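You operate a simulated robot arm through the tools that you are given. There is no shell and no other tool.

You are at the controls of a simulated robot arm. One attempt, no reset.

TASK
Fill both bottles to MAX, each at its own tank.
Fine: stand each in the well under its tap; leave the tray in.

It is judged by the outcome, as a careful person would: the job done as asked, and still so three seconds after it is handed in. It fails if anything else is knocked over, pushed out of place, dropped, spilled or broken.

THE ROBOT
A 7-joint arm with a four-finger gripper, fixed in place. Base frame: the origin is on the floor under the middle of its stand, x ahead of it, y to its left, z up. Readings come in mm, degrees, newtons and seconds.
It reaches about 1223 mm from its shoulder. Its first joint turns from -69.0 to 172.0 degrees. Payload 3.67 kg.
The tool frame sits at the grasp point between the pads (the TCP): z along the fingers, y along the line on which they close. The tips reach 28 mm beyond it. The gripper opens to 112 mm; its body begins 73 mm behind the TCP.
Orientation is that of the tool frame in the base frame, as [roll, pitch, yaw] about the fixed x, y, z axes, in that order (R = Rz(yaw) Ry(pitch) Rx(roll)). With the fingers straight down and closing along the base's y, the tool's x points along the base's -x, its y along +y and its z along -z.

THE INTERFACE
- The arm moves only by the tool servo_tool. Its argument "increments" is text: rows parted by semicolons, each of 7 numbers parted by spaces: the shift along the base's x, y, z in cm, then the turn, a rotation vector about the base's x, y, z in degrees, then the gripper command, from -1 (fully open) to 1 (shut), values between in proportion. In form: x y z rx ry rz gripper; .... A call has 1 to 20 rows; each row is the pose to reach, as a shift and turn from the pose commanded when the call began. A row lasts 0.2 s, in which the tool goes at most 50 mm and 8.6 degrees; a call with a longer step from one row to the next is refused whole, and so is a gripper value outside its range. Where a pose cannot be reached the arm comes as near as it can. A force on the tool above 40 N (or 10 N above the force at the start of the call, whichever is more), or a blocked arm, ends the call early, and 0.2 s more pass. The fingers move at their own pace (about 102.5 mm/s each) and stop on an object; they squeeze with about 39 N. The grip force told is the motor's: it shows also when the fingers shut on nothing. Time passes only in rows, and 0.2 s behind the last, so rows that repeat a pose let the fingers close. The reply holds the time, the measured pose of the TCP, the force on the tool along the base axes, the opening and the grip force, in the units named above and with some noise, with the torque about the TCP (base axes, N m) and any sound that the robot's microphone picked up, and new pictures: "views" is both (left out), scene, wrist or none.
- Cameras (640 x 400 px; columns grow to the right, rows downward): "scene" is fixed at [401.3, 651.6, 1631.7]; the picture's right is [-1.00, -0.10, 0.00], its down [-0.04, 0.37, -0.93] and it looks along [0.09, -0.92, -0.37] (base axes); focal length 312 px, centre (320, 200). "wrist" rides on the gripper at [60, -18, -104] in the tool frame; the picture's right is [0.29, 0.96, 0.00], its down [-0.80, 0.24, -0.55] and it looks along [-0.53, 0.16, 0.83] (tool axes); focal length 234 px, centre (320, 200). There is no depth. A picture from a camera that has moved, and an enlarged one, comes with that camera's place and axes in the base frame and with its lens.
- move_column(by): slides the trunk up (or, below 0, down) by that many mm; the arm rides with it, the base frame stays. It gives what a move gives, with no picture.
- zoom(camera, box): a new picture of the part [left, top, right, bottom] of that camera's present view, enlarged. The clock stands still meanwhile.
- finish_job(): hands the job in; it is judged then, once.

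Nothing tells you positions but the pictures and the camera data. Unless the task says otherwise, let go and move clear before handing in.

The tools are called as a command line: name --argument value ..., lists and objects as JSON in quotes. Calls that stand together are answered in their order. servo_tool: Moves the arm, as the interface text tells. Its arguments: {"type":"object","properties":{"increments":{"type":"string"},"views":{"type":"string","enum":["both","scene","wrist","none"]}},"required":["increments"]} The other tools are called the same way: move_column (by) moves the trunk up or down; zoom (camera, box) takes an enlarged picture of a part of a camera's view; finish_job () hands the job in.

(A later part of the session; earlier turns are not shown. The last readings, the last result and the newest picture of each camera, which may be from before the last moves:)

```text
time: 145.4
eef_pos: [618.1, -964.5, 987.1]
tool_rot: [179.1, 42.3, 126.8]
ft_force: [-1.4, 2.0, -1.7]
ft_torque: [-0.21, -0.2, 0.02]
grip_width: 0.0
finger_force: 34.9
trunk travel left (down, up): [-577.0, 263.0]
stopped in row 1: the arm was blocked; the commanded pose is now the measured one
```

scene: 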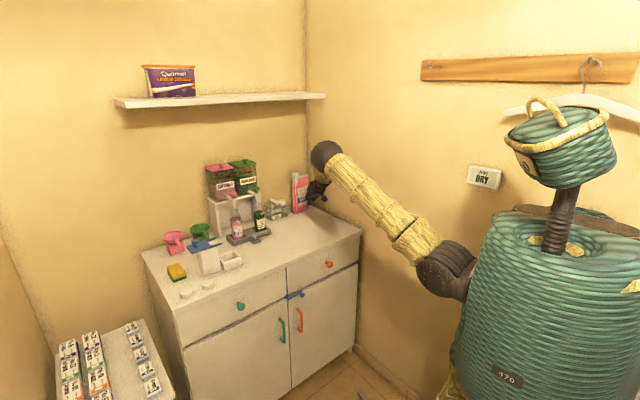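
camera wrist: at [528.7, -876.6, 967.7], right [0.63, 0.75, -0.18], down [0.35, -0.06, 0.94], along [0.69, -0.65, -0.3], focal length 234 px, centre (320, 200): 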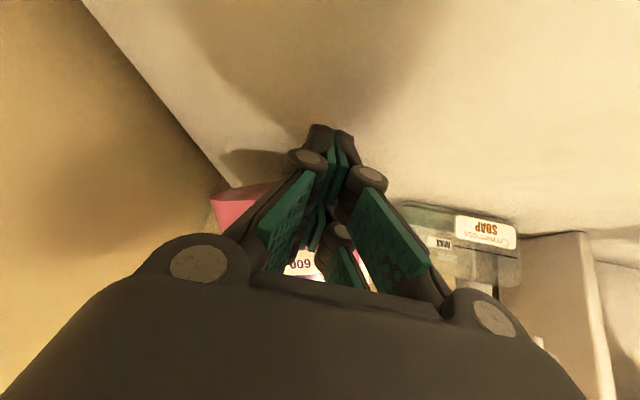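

servo_tool --increments "-1.5 1.5 2 0 0 0 1; -3 3 4 0 0 0 1; -4.5 4.5 6 0 0 0 1; -6 6 8 0 0 0 1; -6 6 8 0 0 0 1" --views "scene"

zoom --camera "scene" --box '[265, 145, 335, 235]'

```text
time: 145.7
eef_pos: [583.9, -930.5, 1033.1]
tool_rot: [178.5, 44.3, 126.3]
ft_force: [-1.3, 1.8, -2.2]
ft_torque: [-0.22, -0.2, 0.07]
grip_width: 0.0
finger_force: 35.5
trunk travel left (down, up): [-577.0, 263.0]
stopped in row 1: the arm was blocked; the commanded pose is now the measured one
```

scene: 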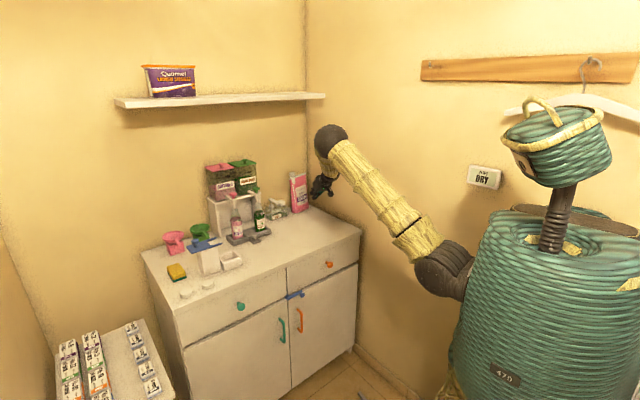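

```text
4.44 times, centred on (300, 190) of scene
camera zoom: at [401.3, 651.6, 1631.7], right [-1.0, -0.1, 0.0], down [-0.04, 0.37, -0.93], along [0.09, -0.92, -0.37], focal length 1387 px, centre (409, 244)
```

zoom: 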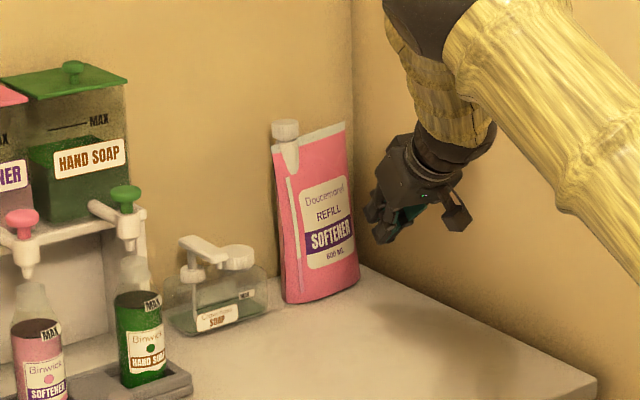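

The pouch is standing upright again, within a few millimetres of where it was. The arm is backing away freely, so I'll continue that retreat.

servo_tool --increments "-2.4 2.4 3 0 0 0 1; -4.8 4.8 5 0 0 0 1; -6 6 6 0 0 0 1; -6 6 6 0 0 0 1" --views "scene"

```text
time: 146.0
eef_pos: [543.3, -888.8, 1087.7]
tool_rot: [177.6, 46.6, 125.9]
ft_force: [-1.8, 1.1, -2.2]
ft_torque: [-0.18, -0.16, 0.03]
grip_width: 0.2
finger_force: 36.6
trunk travel left (down, up): [-577.0, 263.0]
stopped in row 1: the arm was blocked; the commanded pose is now the measured one
```

scene: 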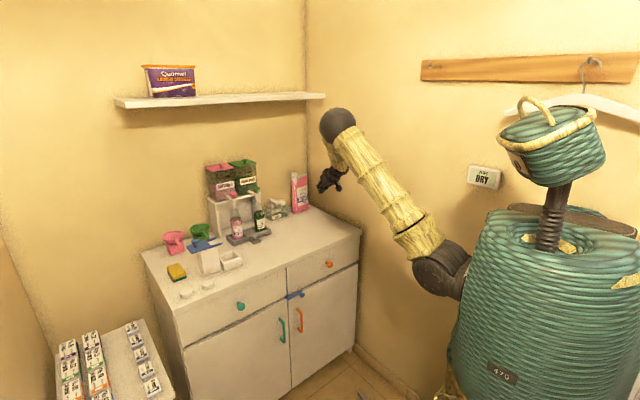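

servo_tool --increments "-1 1.2 0.5 0 0 0 1; -2 2.4 1 0 0 0 1; -2 2.4 1 0 0 0 1; -2 2.4 1 0 0 0 1" --views "scene"

```text
time: 146.4
eef_pos: [501.8, -845.3, 1133.8]
tool_rot: [176.5, 49.7, 125.1]
ft_force: [-1.3, 1.4, -1.6]
ft_torque: [-0.14, -0.16, 0.03]
grip_width: 0.1
finger_force: 35.0
trunk travel left (down, up): [-577.0, 263.0]
stopped in row 1: the arm was blocked; the commanded pose is now the measured one
```

scene: 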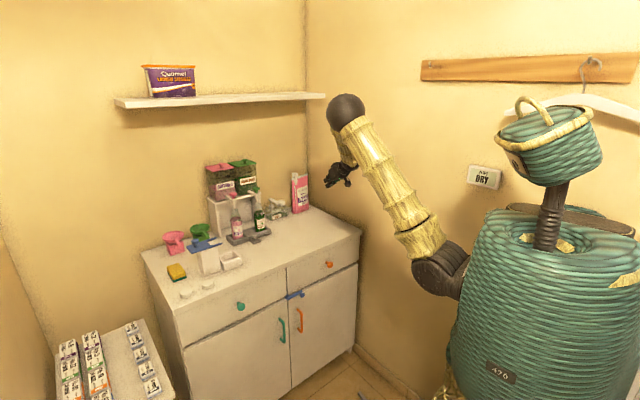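

servo_tool --increments "0 0 0 0 0 0 1; 0 0 0 0 0 0 1" --views "scene"

```text
time: 146.7
eef_pos: [457.6, -802.8, 1180.9]
tool_rot: [175.1, 52.8, 124.0]
ft_force: [-1.1, 0.9, -1.4]
ft_torque: [-0.07, -0.08, 0.0]
grip_width: 0.0
finger_force: 36.1
trunk travel left (down, up): [-577.0, 263.0]
stopped in row 1: the arm was blocked; the commanded pose is now the measured one
```

scene: 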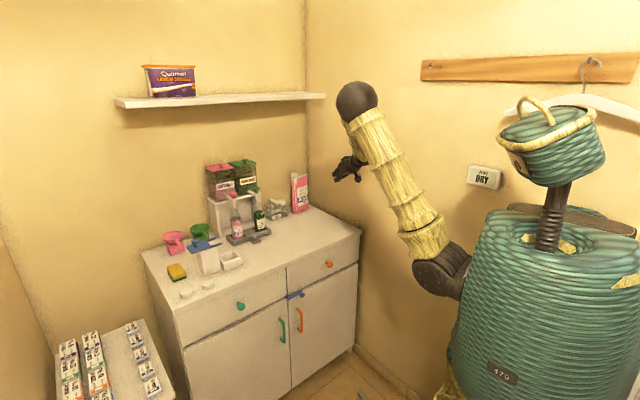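

servo_tool --increments "0 0 0 0 0 0 1; 0 0 0 0 0 0 1" --views "scene"

servo_tool --increments "0 0 0 0 0 0 1; 0 0 0 0 0 0 1" --views "scene"

```text
time: 147.3
eef_pos: [462.3, -810.6, 1174.3]
tool_rot: [175.4, 52.2, 124.3]
ft_force: [-0.3, 0.2, -0.4]
ft_torque: [-0.03, 0.0, -0.02]
grip_width: 0.1
finger_force: 35.5
trunk travel left (down, up): [-577.0, 263.0]
```

scene: 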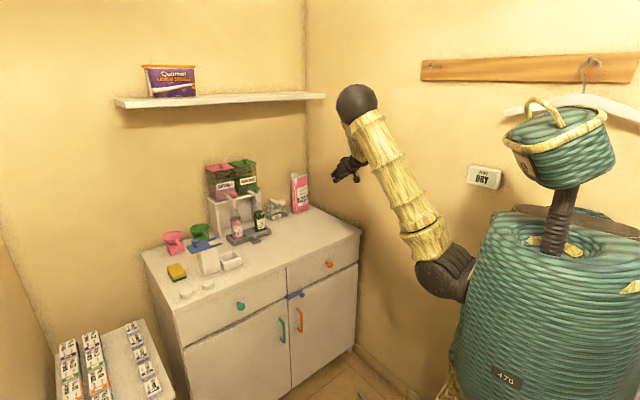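

```text
time: 147.9
eef_pos: [459.0, -803.5, 1179.0]
tool_rot: [175.1, 52.7, 124.2]
ft_force: [-0.5, -0.2, 0.1]
ft_torque: [0.02, 0.0, 0.04]
grip_width: 0.0
finger_force: 35.7
trunk travel left (down, up): [-577.0, 263.0]
```

scene: 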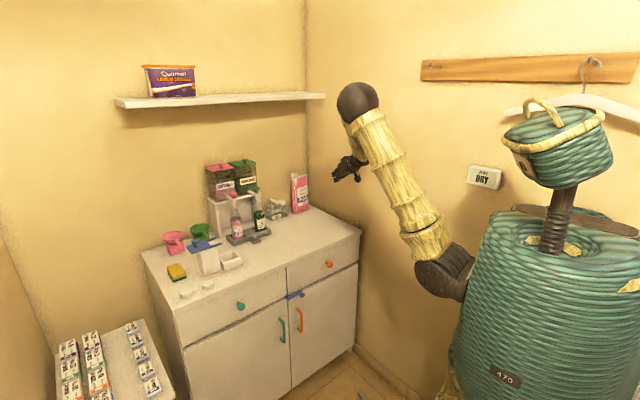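

The arm is stable again. I'll check the pouch and the whole bench.

zoom --camera "scene" --box '[200, 150, 330, 250]'

zoom --camera "scene" --box '[310, 340, 430, 400]'

zoom --camera "scene" --box '[400, 30, 640, 180]'

zoom --camera "scene" --box '[130, 210, 260, 310]'

```text
4.00 times, centred on (265, 200) of scene
camera zoom: at [401.3, 651.6, 1631.7], right [-1.0, -0.1, 0.0], down [-0.04, 0.37, -0.93], along [0.09, -0.92, -0.37], focal length 1249 px, centre (540, 200)
```

zoom: 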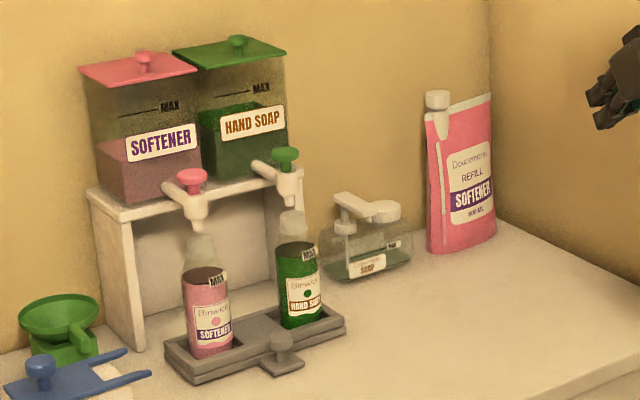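

```text
5.33 times, centred on (370, 370) of scene
camera zoom: at [401.3, 651.6, 1631.7], right [-1.0, -0.1, 0.0], down [-0.04, 0.37, -0.93], along [0.09, -0.92, -0.37], focal length 1665 px, centre (53, -707)
```

zoom: 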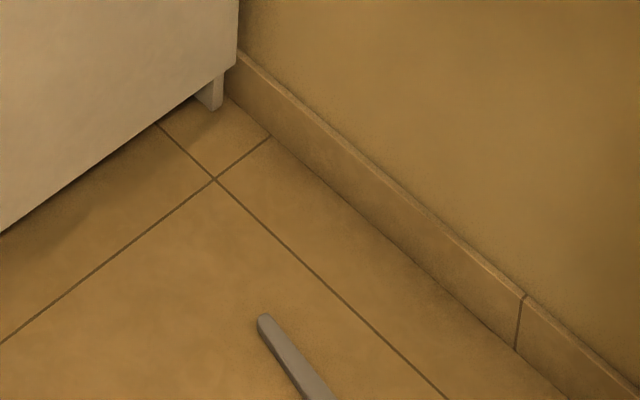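

```text
2.67 times, centred on (520, 105) of scene
camera zoom: at [401.3, 651.6, 1631.7], right [-1.0, -0.1, 0.0], down [-0.04, 0.37, -0.93], along [0.09, -0.92, -0.37], focal length 832 px, centre (-213, 453)
```

zoom: 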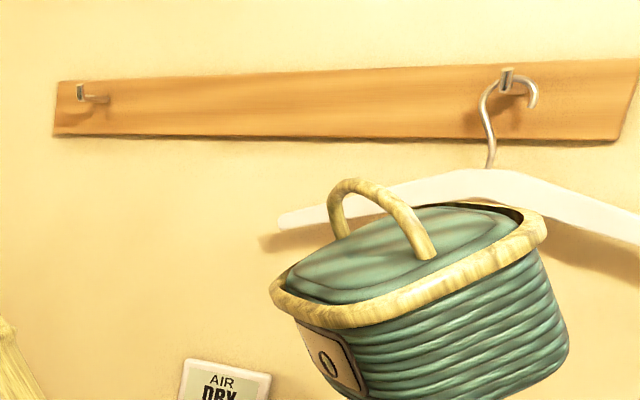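

```text
4.00 times, centred on (195, 260) of scene
camera zoom: at [401.3, 651.6, 1631.7], right [-1.0, -0.1, 0.0], down [-0.04, 0.37, -0.93], along [0.09, -0.92, -0.37], focal length 1249 px, centre (820, -40)
```

zoom: 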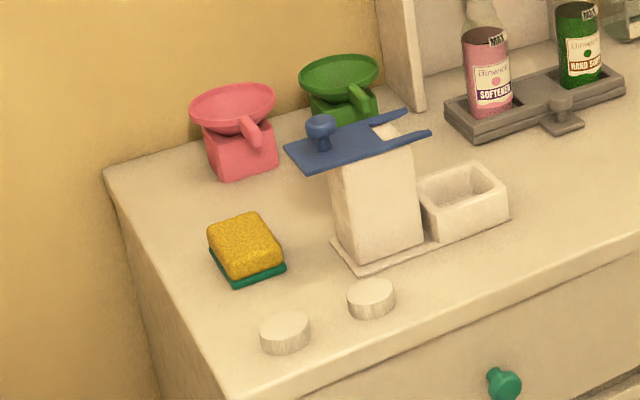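

The bench is all in order: bottles at MAX in their wells, tray in, pouch standing where it was. What remains is the grey hanger on the floor that belongs on the left hook. I'll move clear of the bench and look at it.

servo_tool --increments "-1.3 4 0 0 0 0 1; -2.6 8 0 0 0 0 1; -4 12 0 0 0 0 1; -5.2 16 0 0 0 0 1; -6.5 20 0 0 0 0 1; -7.5 24 0 0 0 0 1; -7.5 24 0 5.8 4.9 0 1; -7.5 24 0 11.5 9.8 0 1; -7.5 24 0 17.3 14.7 0 1; -7.5 24 0 23 19.6 0 0.5; -7.5 24 0 28.8 24.5 0 0; -7.5 24 0 34.6 29.4 0 -0.5; -7.5 24 0 40.3 34.2 0 -0.5; -7.5 24 0 40.3 34.2 0 -0.5; -7.5 24 0 40.3 34.2 0 -0.5"

```text
time: 151.1
eef_pos: [377.7, -555.0, 1185.3]
tool_rot: [-179.8, 0.3, 126.8]
ft_force: [0.6, -1.1, 0.8]
ft_torque: [0.09, 0.06, 0.02]
grip_width: 83.9
finger_force: 0.0
trunk travel left (down, up): [-577.0, 263.0]
camera wrist: at [328.7, -516.9, 1288.0], right [0.59, 0.8, -0.01], down [0.67, -0.49, 0.56], along [0.45, -0.33, -0.83], focal length 234 px, centre (320, 200)
```

scene: 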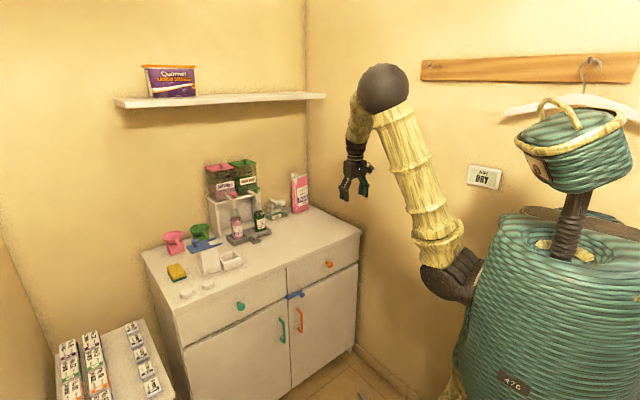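
wrist: 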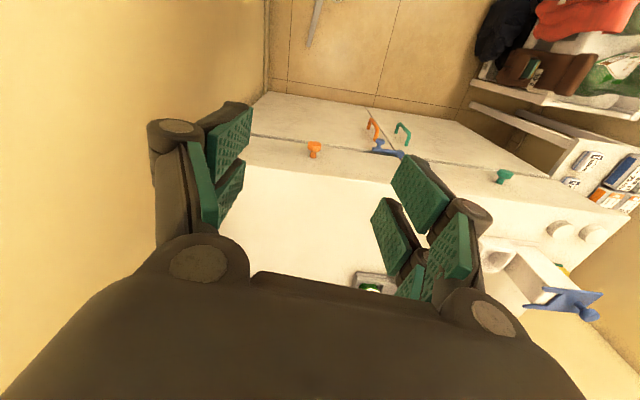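

servo_tool --increments "0 0 0 6 4.5 0 -0.5; 0 0 0 12 9 0 -0.5; 0 0 0 18 13.5 0 -0.5; 0 0 0 24 18 0 -0.5; 0 0 0 30 22.5 0 -0.5; 0 0 0 36 27 0 -0.5; 0 0 0 36 27 0 -0.5; 0 0 0 36 27 0 -0.5" --views "wrist"

```text
time: 152.9
eef_pos: [387.0, -572.5, 1174.6]
tool_rot: [-179.6, -45.6, 126.7]
ft_force: [-0.5, 0.0, -0.7]
ft_torque: [-0.01, -0.02, -0.03]
grip_width: 84.0
finger_force: 0.2
trunk travel left (down, up): [-577.0, 263.0]
camera wrist: at [392.6, -607.1, 1289.5], right [0.65, 0.74, 0.2], down [0.76, -0.62, -0.18], along [-0.01, 0.27, -0.96], focal length 234 px, centre (320, 200)
```

wrist: 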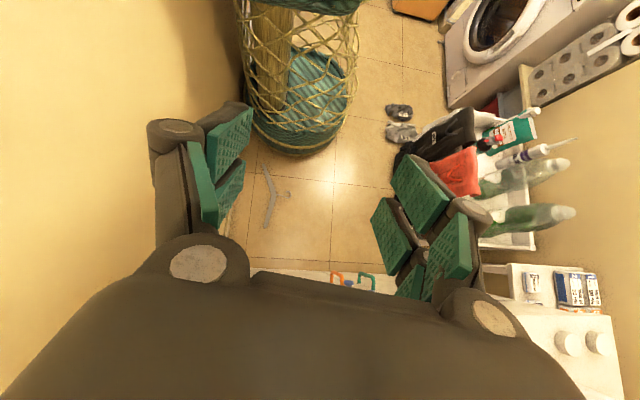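

The grey hanger is lying flat on the floor near (200,-440), with its hook pointing away from the wall. I'll come back to vertical, move over one of its arms, and lower the trunk to look at it closely.

servo_tool --increments "-2 1 0 -6 -4.5 0 -0.5; -4 2 0 -12 -9 0 -0.5; -6 3 0 -18 -13.5 0 -0.5; -8 4 0 -24 -18 0 -0.5; -10 5 0 -30 -22.5 0 -0.5; -12 6 0 -36 -27 0 -0.5; -14 7 0 -36 -27 0 -0.5; -15.3 8.2 0 -36 -27 0 -0.5; -15.3 8.2 0 -36 -27 0 -0.5" --views "none"

move_column --by -400

servo_tool --increments "0 0 0 0 0 0 -0.5"

```text
time: 154.9
eef_pos: [232.4, -490.4, 1177.3]
tool_rot: [-179.7, -0.7, 126.6]
ft_force: [0.1, -0.4, -0.9]
ft_torque: [0.01, 0.04, 0.0]
grip_width: 83.9
finger_force: 0.0
trunk travel left (down, up): [-577.0, 263.0]
```

```text
time: 158.7
eef_pos: [231.8, -487.5, 777.3]
tool_rot: [-179.7, -0.6, 126.6]
ft_force: [-0.3, 0.1, 1.7]
ft_torque: [-0.03, 0.0, -0.04]
grip_width: 83.9
finger_force: 0.0
trunk travel left (down, up): [-177.0, 663.0]
```

```text
time: 159.1
eef_pos: [229.3, -482.1, 781.4]
tool_rot: [-179.7, -0.1, 126.7]
ft_force: [0.0, -0.3, -0.7]
ft_torque: [0.03, 0.03, 0.01]
grip_width: 84.0
finger_force: 0.1
trunk travel left (down, up): [-177.0, 663.0]
camera wrist: at [180.7, -445.8, 885.0], right [0.6, 0.8, 0.0], down [0.67, -0.49, 0.55], along [0.44, -0.33, -0.83], focal length 234 px, centre (320, 200)
```

scene: 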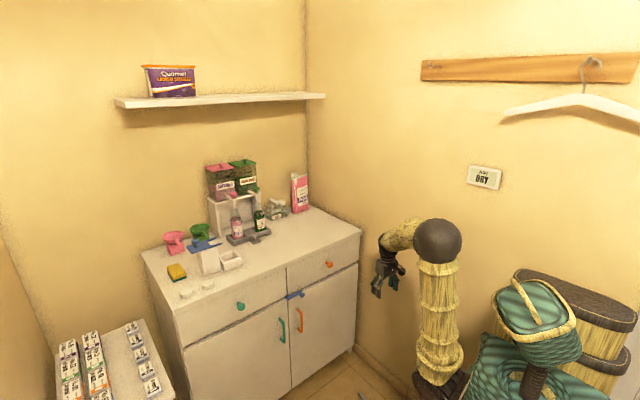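
wrist: 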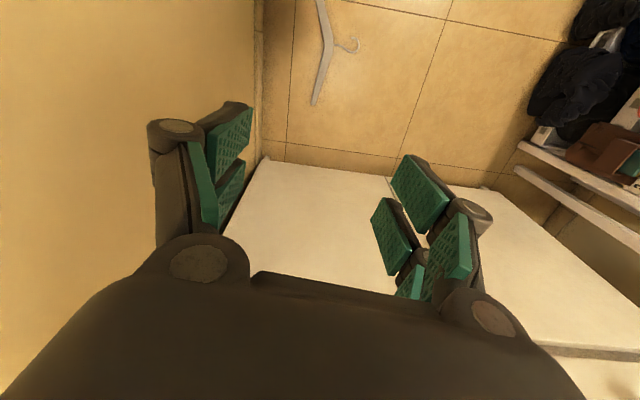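

The hanger's apex is at about (195,-427) with one arm running to (309,-569). I'll grip that arm near the apex: trunk fully down, then descend gently over it.

move_column --by -170

servo_tool --increments "0 0.6 -3 0 0 1.2 -0.5; 0 1.2 -7 0 0 2.3 -0.5; 0 1.2 -11 0 0 2.3 -0.5; 0 1.2 -15 0 0 2.3 -0.5; 0 1.2 -19 0 0 2.3 -0.5; 0 1.2 -23 0 0 2.3 -0.5; 0 1.2 -27 0 0 2.3 -0.5; 0 1.2 -31 0 0 2.3 -0.5; 0 1.2 -34 0 0 2.3 -0.5; 0 1.2 -34 0 0 2.3 -0.5; 0 1.2 -34 0 0 2.3 -0.5"

zoom --camera "wrist" --box '[230, 20, 430, 180]'

```text
time: 161.1
eef_pos: [231.2, -486.0, 608.4]
tool_rot: [-179.7, -0.3, 126.6]
ft_force: [0.7, -0.4, 0.9]
ft_torque: [0.02, 0.01, 0.02]
grip_width: 84.1
finger_force: 0.0
trunk travel left (down, up): [-7.0, 833.0]
```

```text
time: 163.4
eef_pos: [228.4, -477.3, 266.6]
tool_rot: [-179.8, -0.5, 129.0]
ft_force: [0.5, -0.9, -0.1]
ft_torque: [0.01, 0.02, -0.05]
grip_width: 83.8
finger_force: 0.1
trunk travel left (down, up): [-7.0, 833.0]
camera wrist: at [178.9, -442.9, 370.9], right [0.56, 0.83, 0.0], down [0.69, -0.47, 0.55], along [0.45, -0.31, -0.84], focal length 234 px, centre (320, 200)
```

scene: 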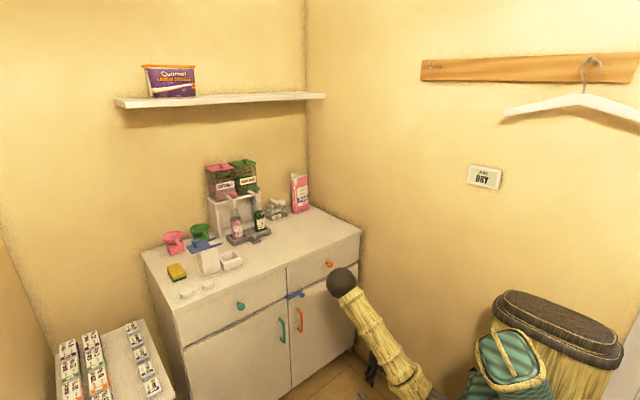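
wrist: 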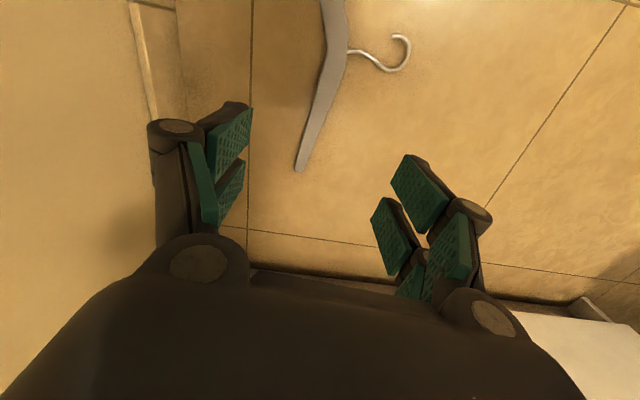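

```text
2.50 times, centred on (330, 100) of wrist
camera zoom: at [178.9, -442.9, 370.9], right [0.56, 0.83, 0.0], down [0.69, -0.47, 0.55], along [0.45, -0.31, -0.84], focal length 585 px, centre (295, 450)
```

zoom: 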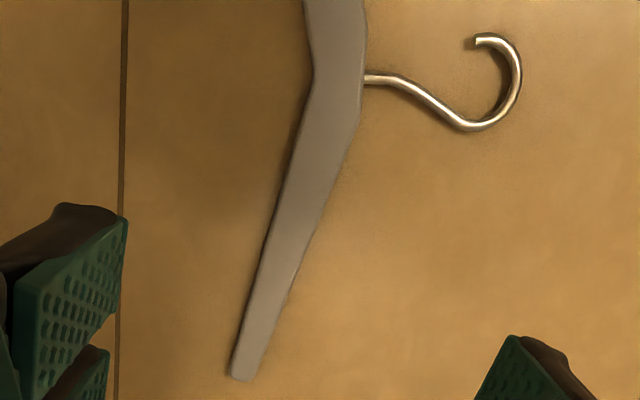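

I can see the hanger clearly. I'll centre over its arm at about (231,-467) and descend with the fingers open.

servo_tool --increments "0.1 0.5 -4 0 0 -1.3 -0.5; 0.2 1 -8 0 0 -2.6 -0.5; 0.2 1 -12 0 0 -2.6 -0.5; 0.2 1 -16 0 0 -2.6 -0.5; 0.2 1 -19 0 0 -2.6 -0.5; 0.2 1 -20.5 0 0 -2.6 -0.5; 0.2 1 -20.5 0 0 -2.6 -0.5; 0.2 1 -20.5 0 0 -2.6 -0.5"

zoom --camera "wrist" --box '[220, 60, 420, 220]'

```text
time: 165.2
eef_pos: [231.5, -465.3, 65.1]
tool_rot: [-179.7, -0.4, 126.3]
ft_force: [-0.4, -0.1, 0.4]
ft_torque: [0.03, 0.0, -0.02]
grip_width: 83.9
finger_force: 0.0
trunk travel left (down, up): [-7.0, 833.0]
camera wrist: at [183.5, -428.9, 168.2], right [0.6, 0.8, 0.0], down [0.67, -0.5, 0.55], along [0.44, -0.33, -0.84], focal length 234 px, centre (320, 200)
```

scene: 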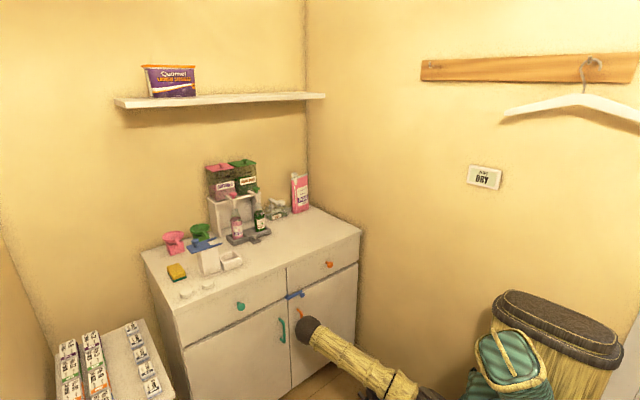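
wrist: 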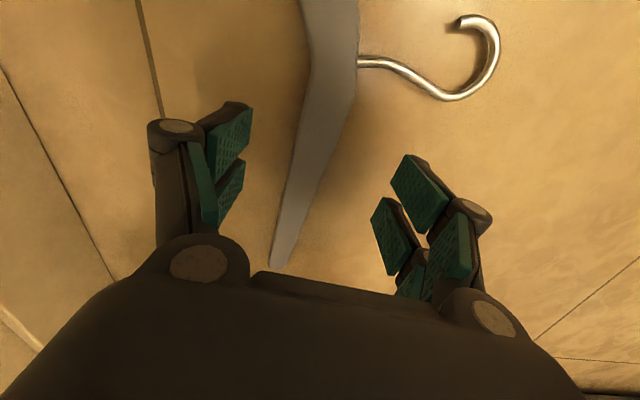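

```text
2.50 times, centred on (320, 140) of wrist
camera zoom: at [183.5, -428.9, 168.2], right [0.6, 0.8, 0.0], down [0.67, -0.5, 0.55], along [0.44, -0.33, -0.84], focal length 585 px, centre (320, 350)
```

zoom: 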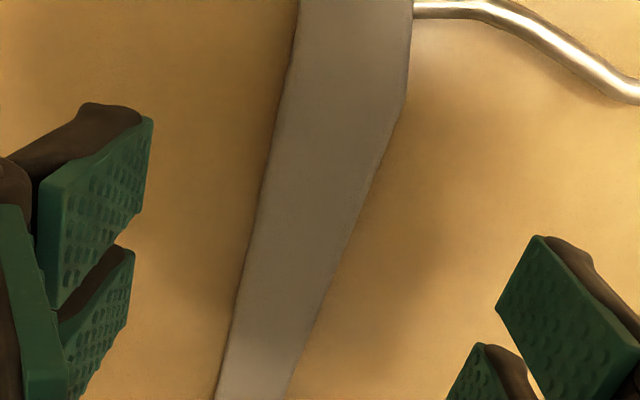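

zoom --camera "scene" --box '[260, 280, 380, 400]'

```text
3.33 times, centred on (320, 340) of scene
camera zoom: at [401.3, 651.6, 1631.7], right [-1.0, -0.1, 0.0], down [-0.04, 0.37, -0.93], along [0.09, -0.92, -0.37], focal length 1040 px, centre (320, -267)
```

zoom: 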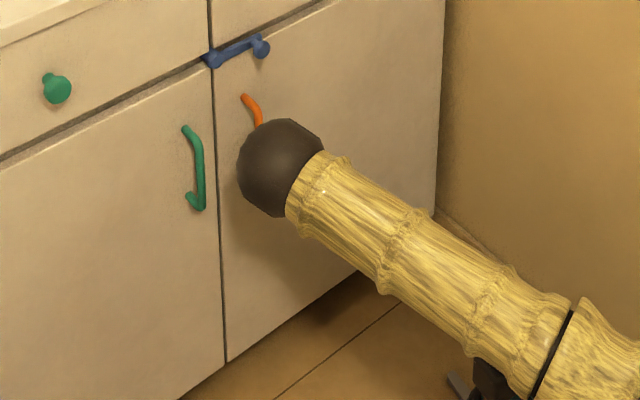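

Elbow has about 100 mm clearance to the doors. The hanger arm is centred between the fingers, so I'll go down the last 30 mm and close.

servo_tool --increments "0 0 -1.2 0 0 0 -0.5; 0 0 -2.4 0 0 0 -0.5; 0 0 -3.0 0 0 0 -0.5; 0 0 -3.0 0 0 0 0; 0 0 -3.0 0 0 0 0.4; 0 0 -3.0 0 0 0 0.7; 0 0 -3.0 0 0 0 1; 0 0 -3.0 0 0 0 1; 0 0 -3.0 0 0 0 1" --views "wrist"

```text
time: 167.2
eef_pos: [233.4, -463.5, 33.1]
tool_rot: [-179.7, -0.4, 126.3]
ft_force: [-0.7, -0.2, -0.4]
ft_torque: [-0.03, -0.04, 0.01]
grip_width: 28.1
finger_force: 38.8
trunk travel left (down, up): [-7.0, 833.0]
camera wrist: at [184.9, -427.2, 137.6], right [0.6, 0.8, 0.0], down [0.67, -0.5, 0.55], along [0.44, -0.33, -0.84], focal length 234 px, centre (320, 200)
```

wrist: 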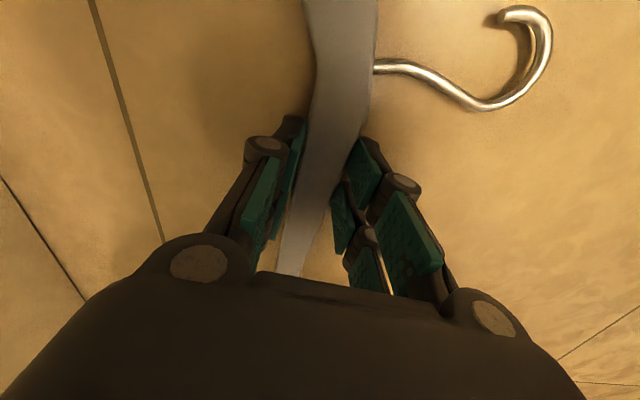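

The hanger is gripped at 28 mm. I'll lift slowly and check that it comes along level.

servo_tool --increments "0 0 1 0 0 0 1; 0 0 2.5 0 0 0 1; 0 0 5 0 0 0 1; 0 0 8 0 0 0 1; 0 0 11 0 0 0 1; 0 0 15 0 0 0 1; 0 0 19 0 0 0 1; 0 0 23 0 0 0 1; 0 0 23 0 0 0 1"

```text
time: 169.2
eef_pos: [233.4, -465.5, 262.1]
tool_rot: [-179.8, -0.5, 126.4]
ft_force: [0.5, -0.5, -0.9]
ft_torque: [-0.03, -0.01, -0.01]
grip_width: 28.0
finger_force: 39.2
trunk travel left (down, up): [-7.0, 833.0]
camera wrist: at [185.6, -429.3, 366.8], right [0.6, 0.8, 0.0], down [0.67, -0.5, 0.55], along [0.44, -0.33, -0.84], focal length 234 px, centre (320, 200)
```

scene: 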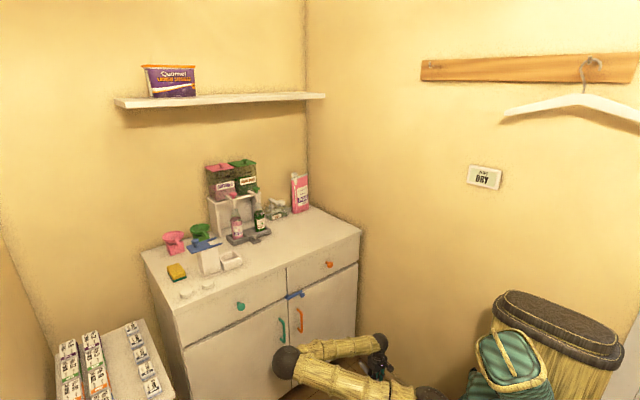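
wrist: 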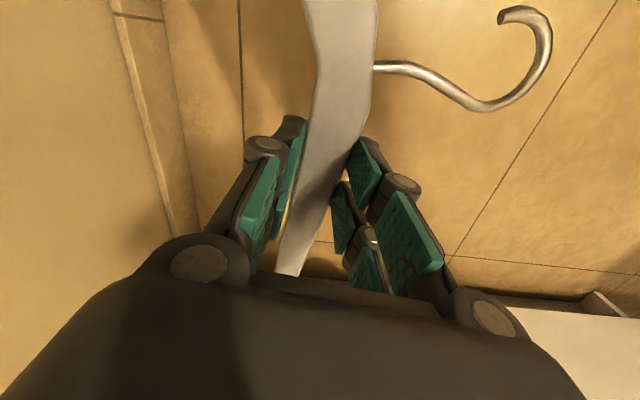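

The hanger is held firmly and level. To hang it, I need to bring it up and turn it. I'll raise the trunk and move to an open spot first.

move_column --by 550

servo_tool --increments "2.5 1.2 1 0 0 0 1; 5 2.4 2 0 0 0 1; 7.5 3.6 3 0 0 0 1; 10 4.8 4 0 0 0 1; 12.5 6 5 0 0 0 1; 15 7.2 6 0 0 0 1; 17.5 8.4 7 0 0 0 1; 20 9.6 8 0 0 0 1; 21.5 10.5 9 0 0 0 1; 21.5 10.5 9 0 0 0 1"

```text
refused: 550 is not a number from -400 to 400
```

```text
time: 171.4
eef_pos: [448.7, -359.5, 352.9]
tool_rot: [-179.7, -0.5, 126.4]
ft_force: [-0.1, 0.1, -1.0]
ft_torque: [-0.05, -0.04, -0.04]
grip_width: 27.9
finger_force: 39.5
trunk travel left (down, up): [-7.0, 833.0]
camera wrist: at [400.0, -322.4, 456.3], right [0.6, 0.8, 0.0], down [0.67, -0.5, 0.55], along [0.44, -0.33, -0.84], focal length 234 px, centre (320, 200)
```

scene: 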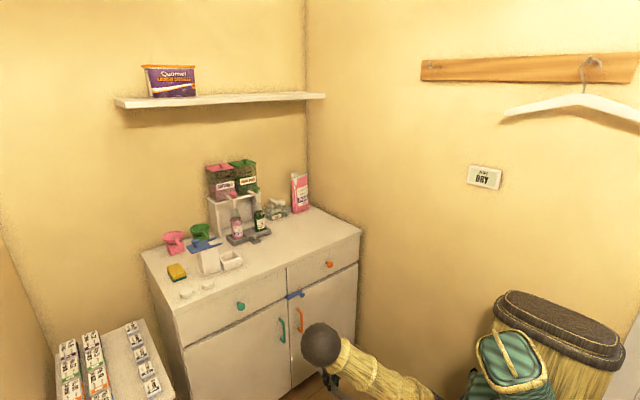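
wrist: 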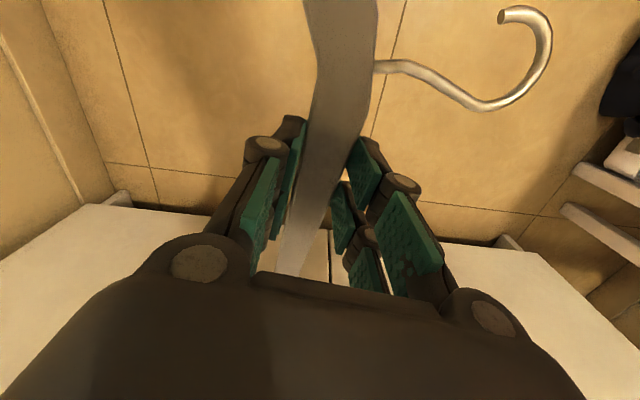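

move_column --by 400

move_column --by 250

servo_tool --increments "0 0 0 0 0 0 1"

```text
time: 175.3
eef_pos: [447.7, -360.0, 750.8]
tool_rot: [-179.8, -0.4, 126.3]
ft_force: [-0.2, 0.8, -0.6]
ft_torque: [-0.02, -0.06, 0.0]
grip_width: 27.8
finger_force: 39.2
trunk travel left (down, up): [-407.0, 433.0]
```

```text
time: 177.9
eef_pos: [448.9, -359.3, 1002.2]
tool_rot: [-179.7, -0.4, 126.3]
ft_force: [0.0, 0.1, -0.1]
ft_torque: [-0.02, 0.01, 0.04]
grip_width: 28.1
finger_force: 39.0
trunk travel left (down, up): [-657.0, 183.0]
```

```text
time: 178.3
eef_pos: [448.2, -358.5, 1002.1]
tool_rot: [-179.7, -0.4, 126.3]
ft_force: [-0.9, -0.1, -1.7]
ft_torque: [-0.02, -0.03, -0.02]
grip_width: 27.8
finger_force: 38.9
trunk travel left (down, up): [-657.0, 183.0]
camera wrist: at [400.4, -322.7, 1106.2], right [0.6, 0.8, 0.0], down [0.67, -0.5, 0.55], along [0.44, -0.33, -0.84], focal length 234 px, centre (320, 200)
```

scene: 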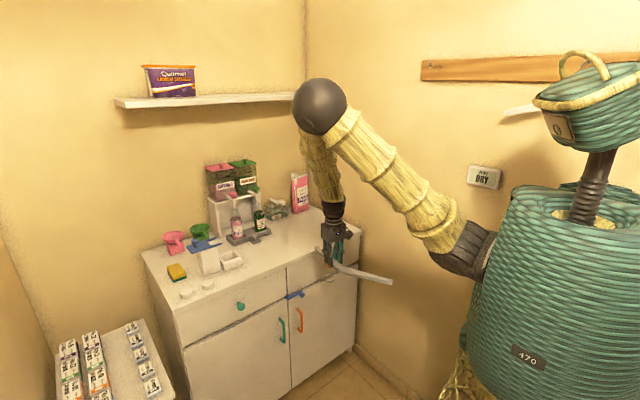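
wrist: 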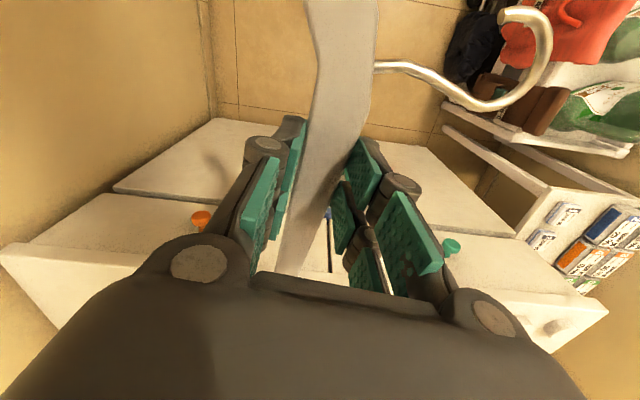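

The hanger is up in open space. I'll now turn the tool about the vertical in stages, checking that it follows.

servo_tool --increments "0 0 0 0 0 8 1; 0 0 0 0 0 16 1; 0 0 0 0 0 24 1; 0 0 0 0 0 32 1; 0 0 0 0 0 40 1; 0 0 0 0 0 48 1; 0 0 0 0 0 56 1; 0 0 0 0 0 64 1; 0 0 0 0 0 64 1" --views "none"

servo_tool --increments "0 0 0 0 0 8 1; 0 0 0 0 0 16 1; 0 0 0 0 0 24 1; 0 0 0 0 0 32 1; 0 0 0 0 0 40 1; 0 0 0 0 0 48 1; 0 0 0 0 0 48 1" --views "scene"

```text
time: 180.3
eef_pos: [448.4, -358.7, 1001.7]
tool_rot: [-179.8, -0.6, -169.5]
ft_force: [0.5, 0.6, 0.4]
ft_torque: [0.02, -0.02, 0.03]
grip_width: 27.9
finger_force: 38.6
trunk travel left (down, up): [-657.0, 183.0]
```

```text
time: 181.9
eef_pos: [447.4, -359.6, 1002.1]
tool_rot: [-179.9, -0.4, -121.7]
ft_force: [-0.2, 0.2, -0.9]
ft_torque: [0.04, 0.0, 0.03]
grip_width: 28.2
finger_force: 38.9
trunk travel left (down, up): [-657.0, 183.0]
```

scene: 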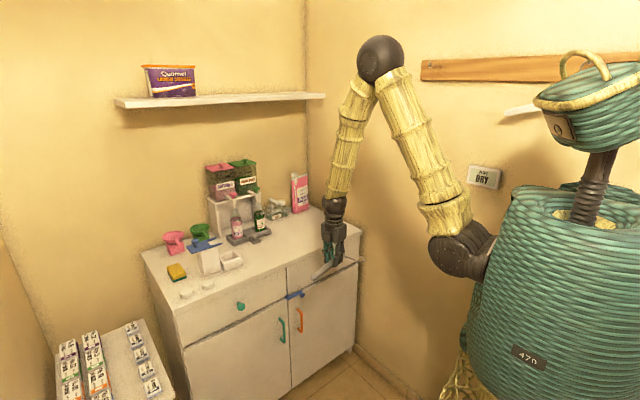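

servo_tool --increments "0 0 0 0 0 8 1; 0 0 0 0 0 16 1; 0 0 0 0 0 24 1; 0 0 0 0 0 32 1; 0 0 0 0 0 32 1" --views "none"

servo_tool --increments "0 0 0 0 0 8 1; 0 0 0 0 0 16 1; 0 0 0 0 0 24 1; 0 0 0 0 0 33.7 1; 0 0 0 0 0 33.7 1"

```text
time: 183.1
eef_pos: [448.7, -359.5, 1002.6]
tool_rot: [-179.9, -0.4, -89.5]
ft_force: [0.0, 0.0, -0.6]
ft_torque: [0.04, 0.01, -0.02]
grip_width: 27.9
finger_force: 39.0
trunk travel left (down, up): [-657.0, 183.0]
```

```text
refused: row 4 steps farther than a row can; nothing moved
```

servo_tool --increments "0 0 0 0 0 8 1; 0 0 0 0 0 16 1; 0 0 0 0 0 24 1; 0 0 0 0 0 30 1; 0 0 0 0 0 33.7 1; 0 0 0 0 0 33.7 1"

```text
time: 184.5
eef_pos: [461.2, -348.8, 1003.2]
tool_rot: [178.9, -0.5, -56.2]
ft_force: [-0.8, -0.1, -0.4]
ft_torque: [0.02, 0.05, -0.01]
grip_width: 27.9
finger_force: 39.3
out of reach, approached as far as the arm can: row 4, 5, 6
trunk travel left (down, up): [-657.0, 183.0]
camera wrist: at [512.2, -387.7, 1106.7], right [-0.64, -0.77, 0.02], down [-0.64, 0.54, 0.55], along [-0.44, 0.34, -0.83], focal length 234 px, centre (320, 200)
```

scene: 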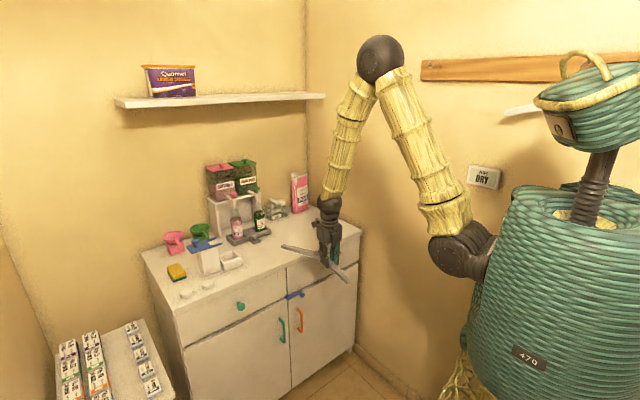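
wrist: 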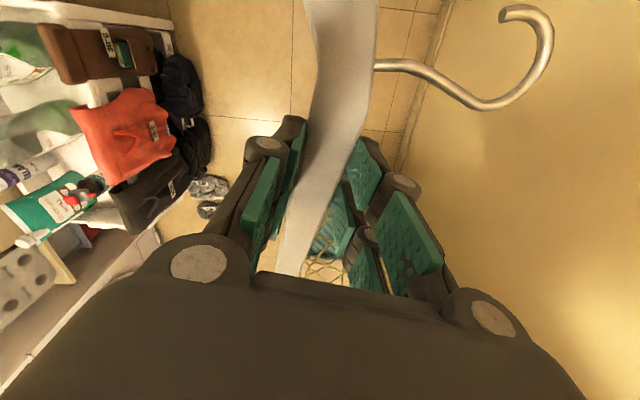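

The wrist reaches its turning limit here, so I'll set the hanger down this way round, let go, turn the hand back by half a turn, and take it again. First a short move to keep it clear of the cabinet.

servo_tool --increments "-1.5 1.2 0 0 0 -4 1; -3 2.5 0 0 0 -8 1; -4.5 3.7 0 0 0 -10 1; -6 4.9 0 0 0 -10 1; -7.2 5.9 0 0 0 -10 1; -7.2 5.9 0 0 0 -10 1" --views "none"

move_column --by -400

move_column --by -250

servo_tool --increments "0 0 0 0 0 0 1"

```text
time: 185.9
eef_pos: [413.0, -309.3, 1002.9]
tool_rot: [-179.9, -0.1, -66.0]
ft_force: [1.0, 0.5, -1.2]
ft_torque: [0.02, 0.04, 0.01]
grip_width: 27.7
finger_force: 39.1
out of reach, approached as far as the arm can: row 4, 5, 6
trunk travel left (down, up): [-657.0, 183.0]
```

```text
time: 189.7
eef_pos: [413.2, -308.5, 600.1]
tool_rot: [180.0, -0.1, -65.9]
ft_force: [0.5, -0.7, -0.1]
ft_torque: [0.0, 0.04, 0.02]
grip_width: 28.0
finger_force: 39.4
trunk travel left (down, up): [-257.0, 583.0]
```

```text
time: 192.3
eef_pos: [415.0, -309.3, 351.9]
tool_rot: [-179.9, -0.3, -66.0]
ft_force: [0.4, 0.3, -0.7]
ft_torque: [0.02, 0.02, -0.04]
grip_width: 28.0
finger_force: 38.8
trunk travel left (down, up): [-7.0, 833.0]
```

```text
time: 192.7
eef_pos: [415.4, -308.7, 352.7]
tool_rot: [-179.9, -0.3, -66.1]
ft_force: [-0.4, -0.6, -0.8]
ft_torque: [0.03, 0.0, -0.01]
grip_width: 27.8
finger_force: 39.1
trunk travel left (down, up): [-7.0, 833.0]
camera wrist: at [455.9, -355.3, 456.4], right [-0.76, -0.65, 0.0], down [-0.55, 0.63, 0.55], along [-0.36, 0.42, -0.84], focal length 234 px, centre (320, 200)
```

scene: 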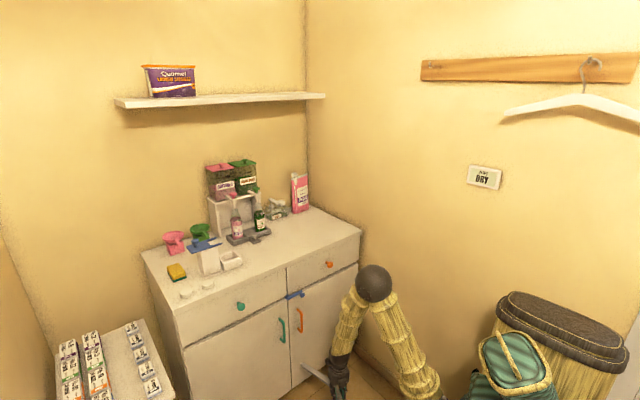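
wrist: 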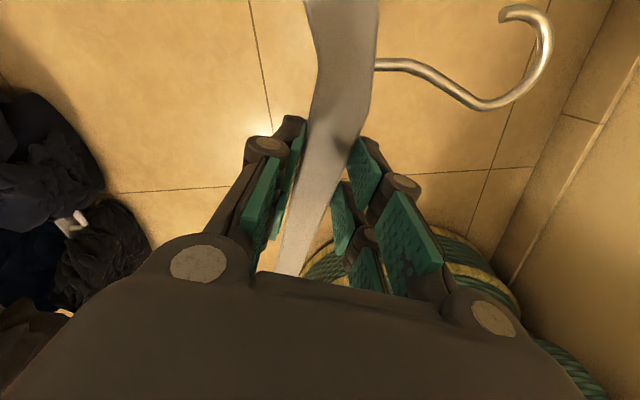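

servo_tool --increments "0 0 -4 0 0 0 1; 0 0 -8 0 0 0 1; 0 0 -12 0 0 0 1; 0 0 -16 0 0 0 1; 0 0 -20 0 0 0 1; 0 0 -24 0 0 0 1; 0 0 -27 0 0 0 1; 0 0 -29.5 0 0 0 1; 0 0 -31 0 0 0 1; 0 0 -31.7 0 0 0 1; 0 0 -31.7 0 0 0 1" --views "scene"

```text
time: 195.1
eef_pos: [413.8, -307.7, 33.6]
tool_rot: [-179.9, -0.3, -66.0]
ft_force: [0.4, 0.0, -1.0]
ft_torque: [0.01, 0.01, -0.02]
grip_width: 28.0
finger_force: 39.1
out of reach, approached as far as the arm can: row 1, 2, 3, 4, 5
trunk travel left (down, up): [-7.0, 833.0]
```

scene: 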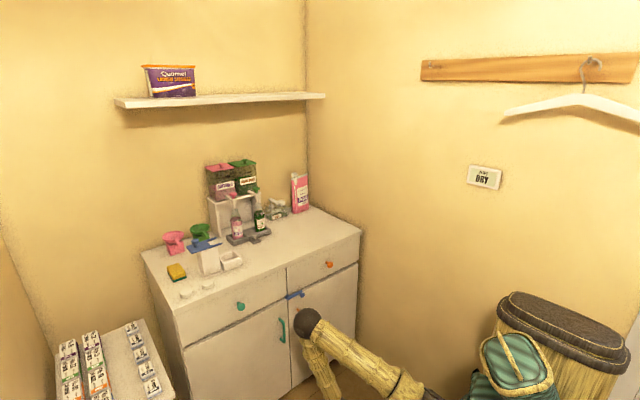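

It's at floor height. I'll open and rise, then turn the hand back while staying clear.

servo_tool --increments "0 0 0 0 0 0 0.5; 0 0 0 0 0 0 0; 0 0 0 0 0 0 -0.5; 0 0 0 0 0 0 -0.5; 0 0 2 0 0 0 -0.5; 0 0 6 0 0 0 -0.5; 0 0 10 0 0 0 -0.5; 0 0 14 0 0 0 -0.5; 0 0 18 0 0 0 -0.5; 0 0 18 0 0 0 -0.5" --views "wrist"

servo_tool --increments "0 0 2 0 0 -8 -0.5; 0 0 2 0 0 -16 -0.5; 0 0 2 0 0 -24 -0.5; 0 0 2 0 0 -32 -0.5; 0 0 2 0 0 -40 -0.5; 0 0 2 0 0 -48 -0.5; 0 0 2 0 0 -56 -0.5; 0 0 2 0 0 -64 -0.5; 0 0 2 0 0 -72 -0.5; 0 0 2 0 0 -80 -0.5; 0 0 2 0 0 -88 -0.5; 0 0 2 0 0 -88 -0.5" --views "none"

servo_tool --increments "0 0 0 0 0 -8 -0.5; 0 0 0 0 0 -16 -0.5; 0 0 0 0 0 -24 -0.5; 0 0 0 0 0 -32 -0.5; 0 0 0 0 0 -40 -0.5; 0 0 0 0 0 -48 -0.5; 0 0 0 0 0 -56 -0.5; 0 0 0 0 0 -64 -0.5; 0 0 0 0 0 -72 -0.5; 0 0 0 0 0 -80 -0.5; 0 0 0 0 0 -88 -0.5; 0 0 0 0 0 -92 -0.5; 0 0 0 0 0 -92 -0.5"

```text
time: 197.3
eef_pos: [414.0, -309.0, 214.1]
tool_rot: [-180.0, -0.3, -66.0]
ft_force: [0.2, -1.1, -0.3]
ft_torque: [-0.01, 0.07, 0.0]
grip_width: 84.0
finger_force: 0.1
trunk travel left (down, up): [-7.0, 833.0]
camera wrist: at [455.7, -356.6, 318.4], right [-0.76, -0.65, 0.0], down [-0.55, 0.63, 0.55], along [-0.36, 0.42, -0.84], focal length 234 px, centre (320, 200)
```

wrist: 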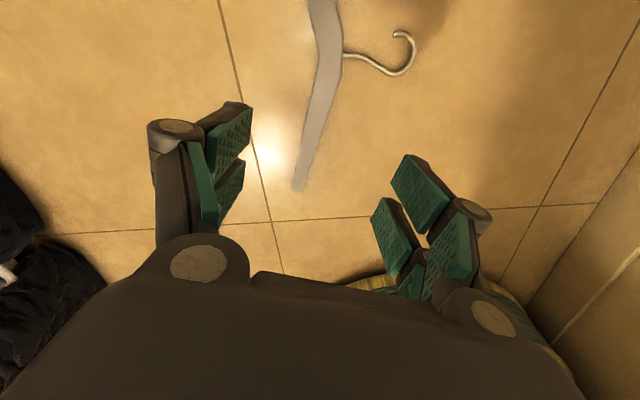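

```text
time: 199.9
eef_pos: [414.7, -308.4, 235.1]
tool_rot: [-180.0, -0.3, -154.1]
ft_force: [-0.6, 0.8, 1.0]
ft_torque: [0.04, 0.02, -0.01]
grip_width: 84.0
finger_force: 0.1
trunk travel left (down, up): [-7.0, 833.0]
```

```text
time: 202.7
eef_pos: [414.7, -309.4, 235.8]
tool_rot: [-179.8, -0.3, 114.0]
ft_force: [0.4, -0.2, -0.1]
ft_torque: [-0.03, -0.02, -0.02]
grip_width: 83.8
finger_force: 0.0
trunk travel left (down, up): [-7.0, 833.0]
camera wrist: at [375.7, -262.2, 338.9], right [0.76, 0.65, 0.0], down [0.55, -0.63, 0.55], along [0.36, -0.42, -0.84], focal length 234 px, centre (320, 200)
```

scene: 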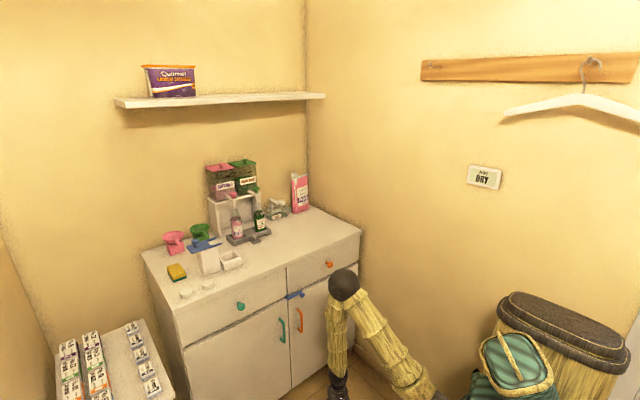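
wrist: 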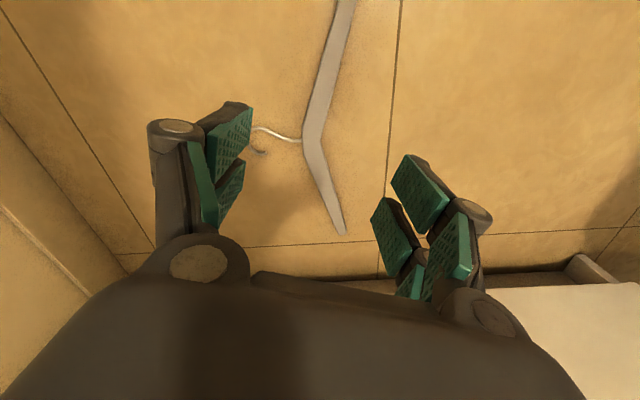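

The hand is turned exactly half a turn, still centred over the same spot on the hanger's arm. I'll go down and grip it again.

servo_tool --increments "0 0 -4 0 0 0 -0.5; 0 0 -8 0 0 0 -0.5; 0 0 -12 0 0 0 -0.5; 0 0 -16 0 0 0 -0.5; 0 0 -18.5 0 0 0 -0.5; 0 0 -20.2 0 0 0 -0.5; 0 0 -20.2 0 0 0 0; 0 0 -20.2 0 0 0 0.4; 0 0 -20.2 0 0 0 0.8; 0 0 -20.2 0 0 0 1; 0 0 -20.2 0 0 0 1; 0 0 -20.2 0 0 0 1" --views "none"

servo_tool --increments "0 0 1 0 0 0 1; 0 0 3 0 0 0 1; 0 0 6 0 0 0 1; 0 0 10 0 0 0 1; 0 0 14 0 0 0 1; 0 0 18 0 0 0 1; 0 0 22 0 0 0 1; 0 0 26 0 0 0 1; 0 0 30 0 0 0 1; 0 0 32 0 0 0 1; 0 0 32 0 0 0 1"

```text
time: 205.3
eef_pos: [416.0, -309.6, 32.7]
tool_rot: [-179.8, -0.4, 114.1]
ft_force: [1.0, 0.2, 0.7]
ft_torque: [-0.02, 0.02, 0.0]
grip_width: 28.2
finger_force: 38.9
trunk travel left (down, up): [-7.0, 833.0]
```

```text
time: 207.7
eef_pos: [415.1, -308.0, 352.6]
tool_rot: [-179.9, -0.3, 114.0]
ft_force: [-0.3, 0.1, -0.4]
ft_torque: [0.05, 0.0, 0.02]
grip_width: 27.9
finger_force: 39.1
out of reach, approached as far as the arm can: row 7
trunk travel left (down, up): [-7.0, 833.0]
camera wrist: at [374.5, -262.1, 457.4], right [0.76, 0.65, 0.0], down [0.55, -0.63, 0.55], along [0.36, -0.42, -0.84], focal length 234 px, centre (320, 200)
```

scene: 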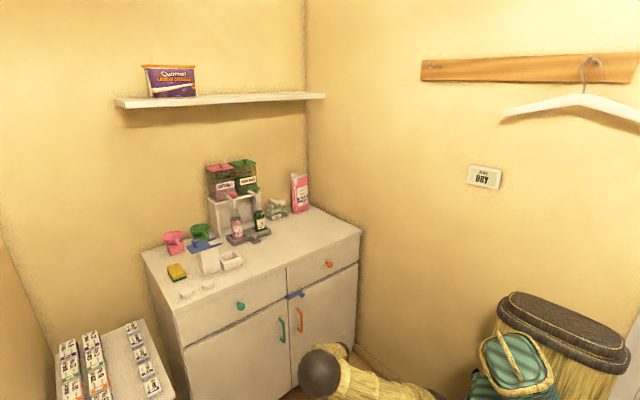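
wrist: 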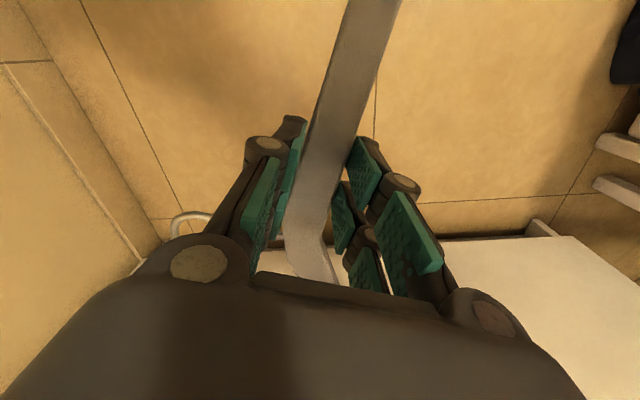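

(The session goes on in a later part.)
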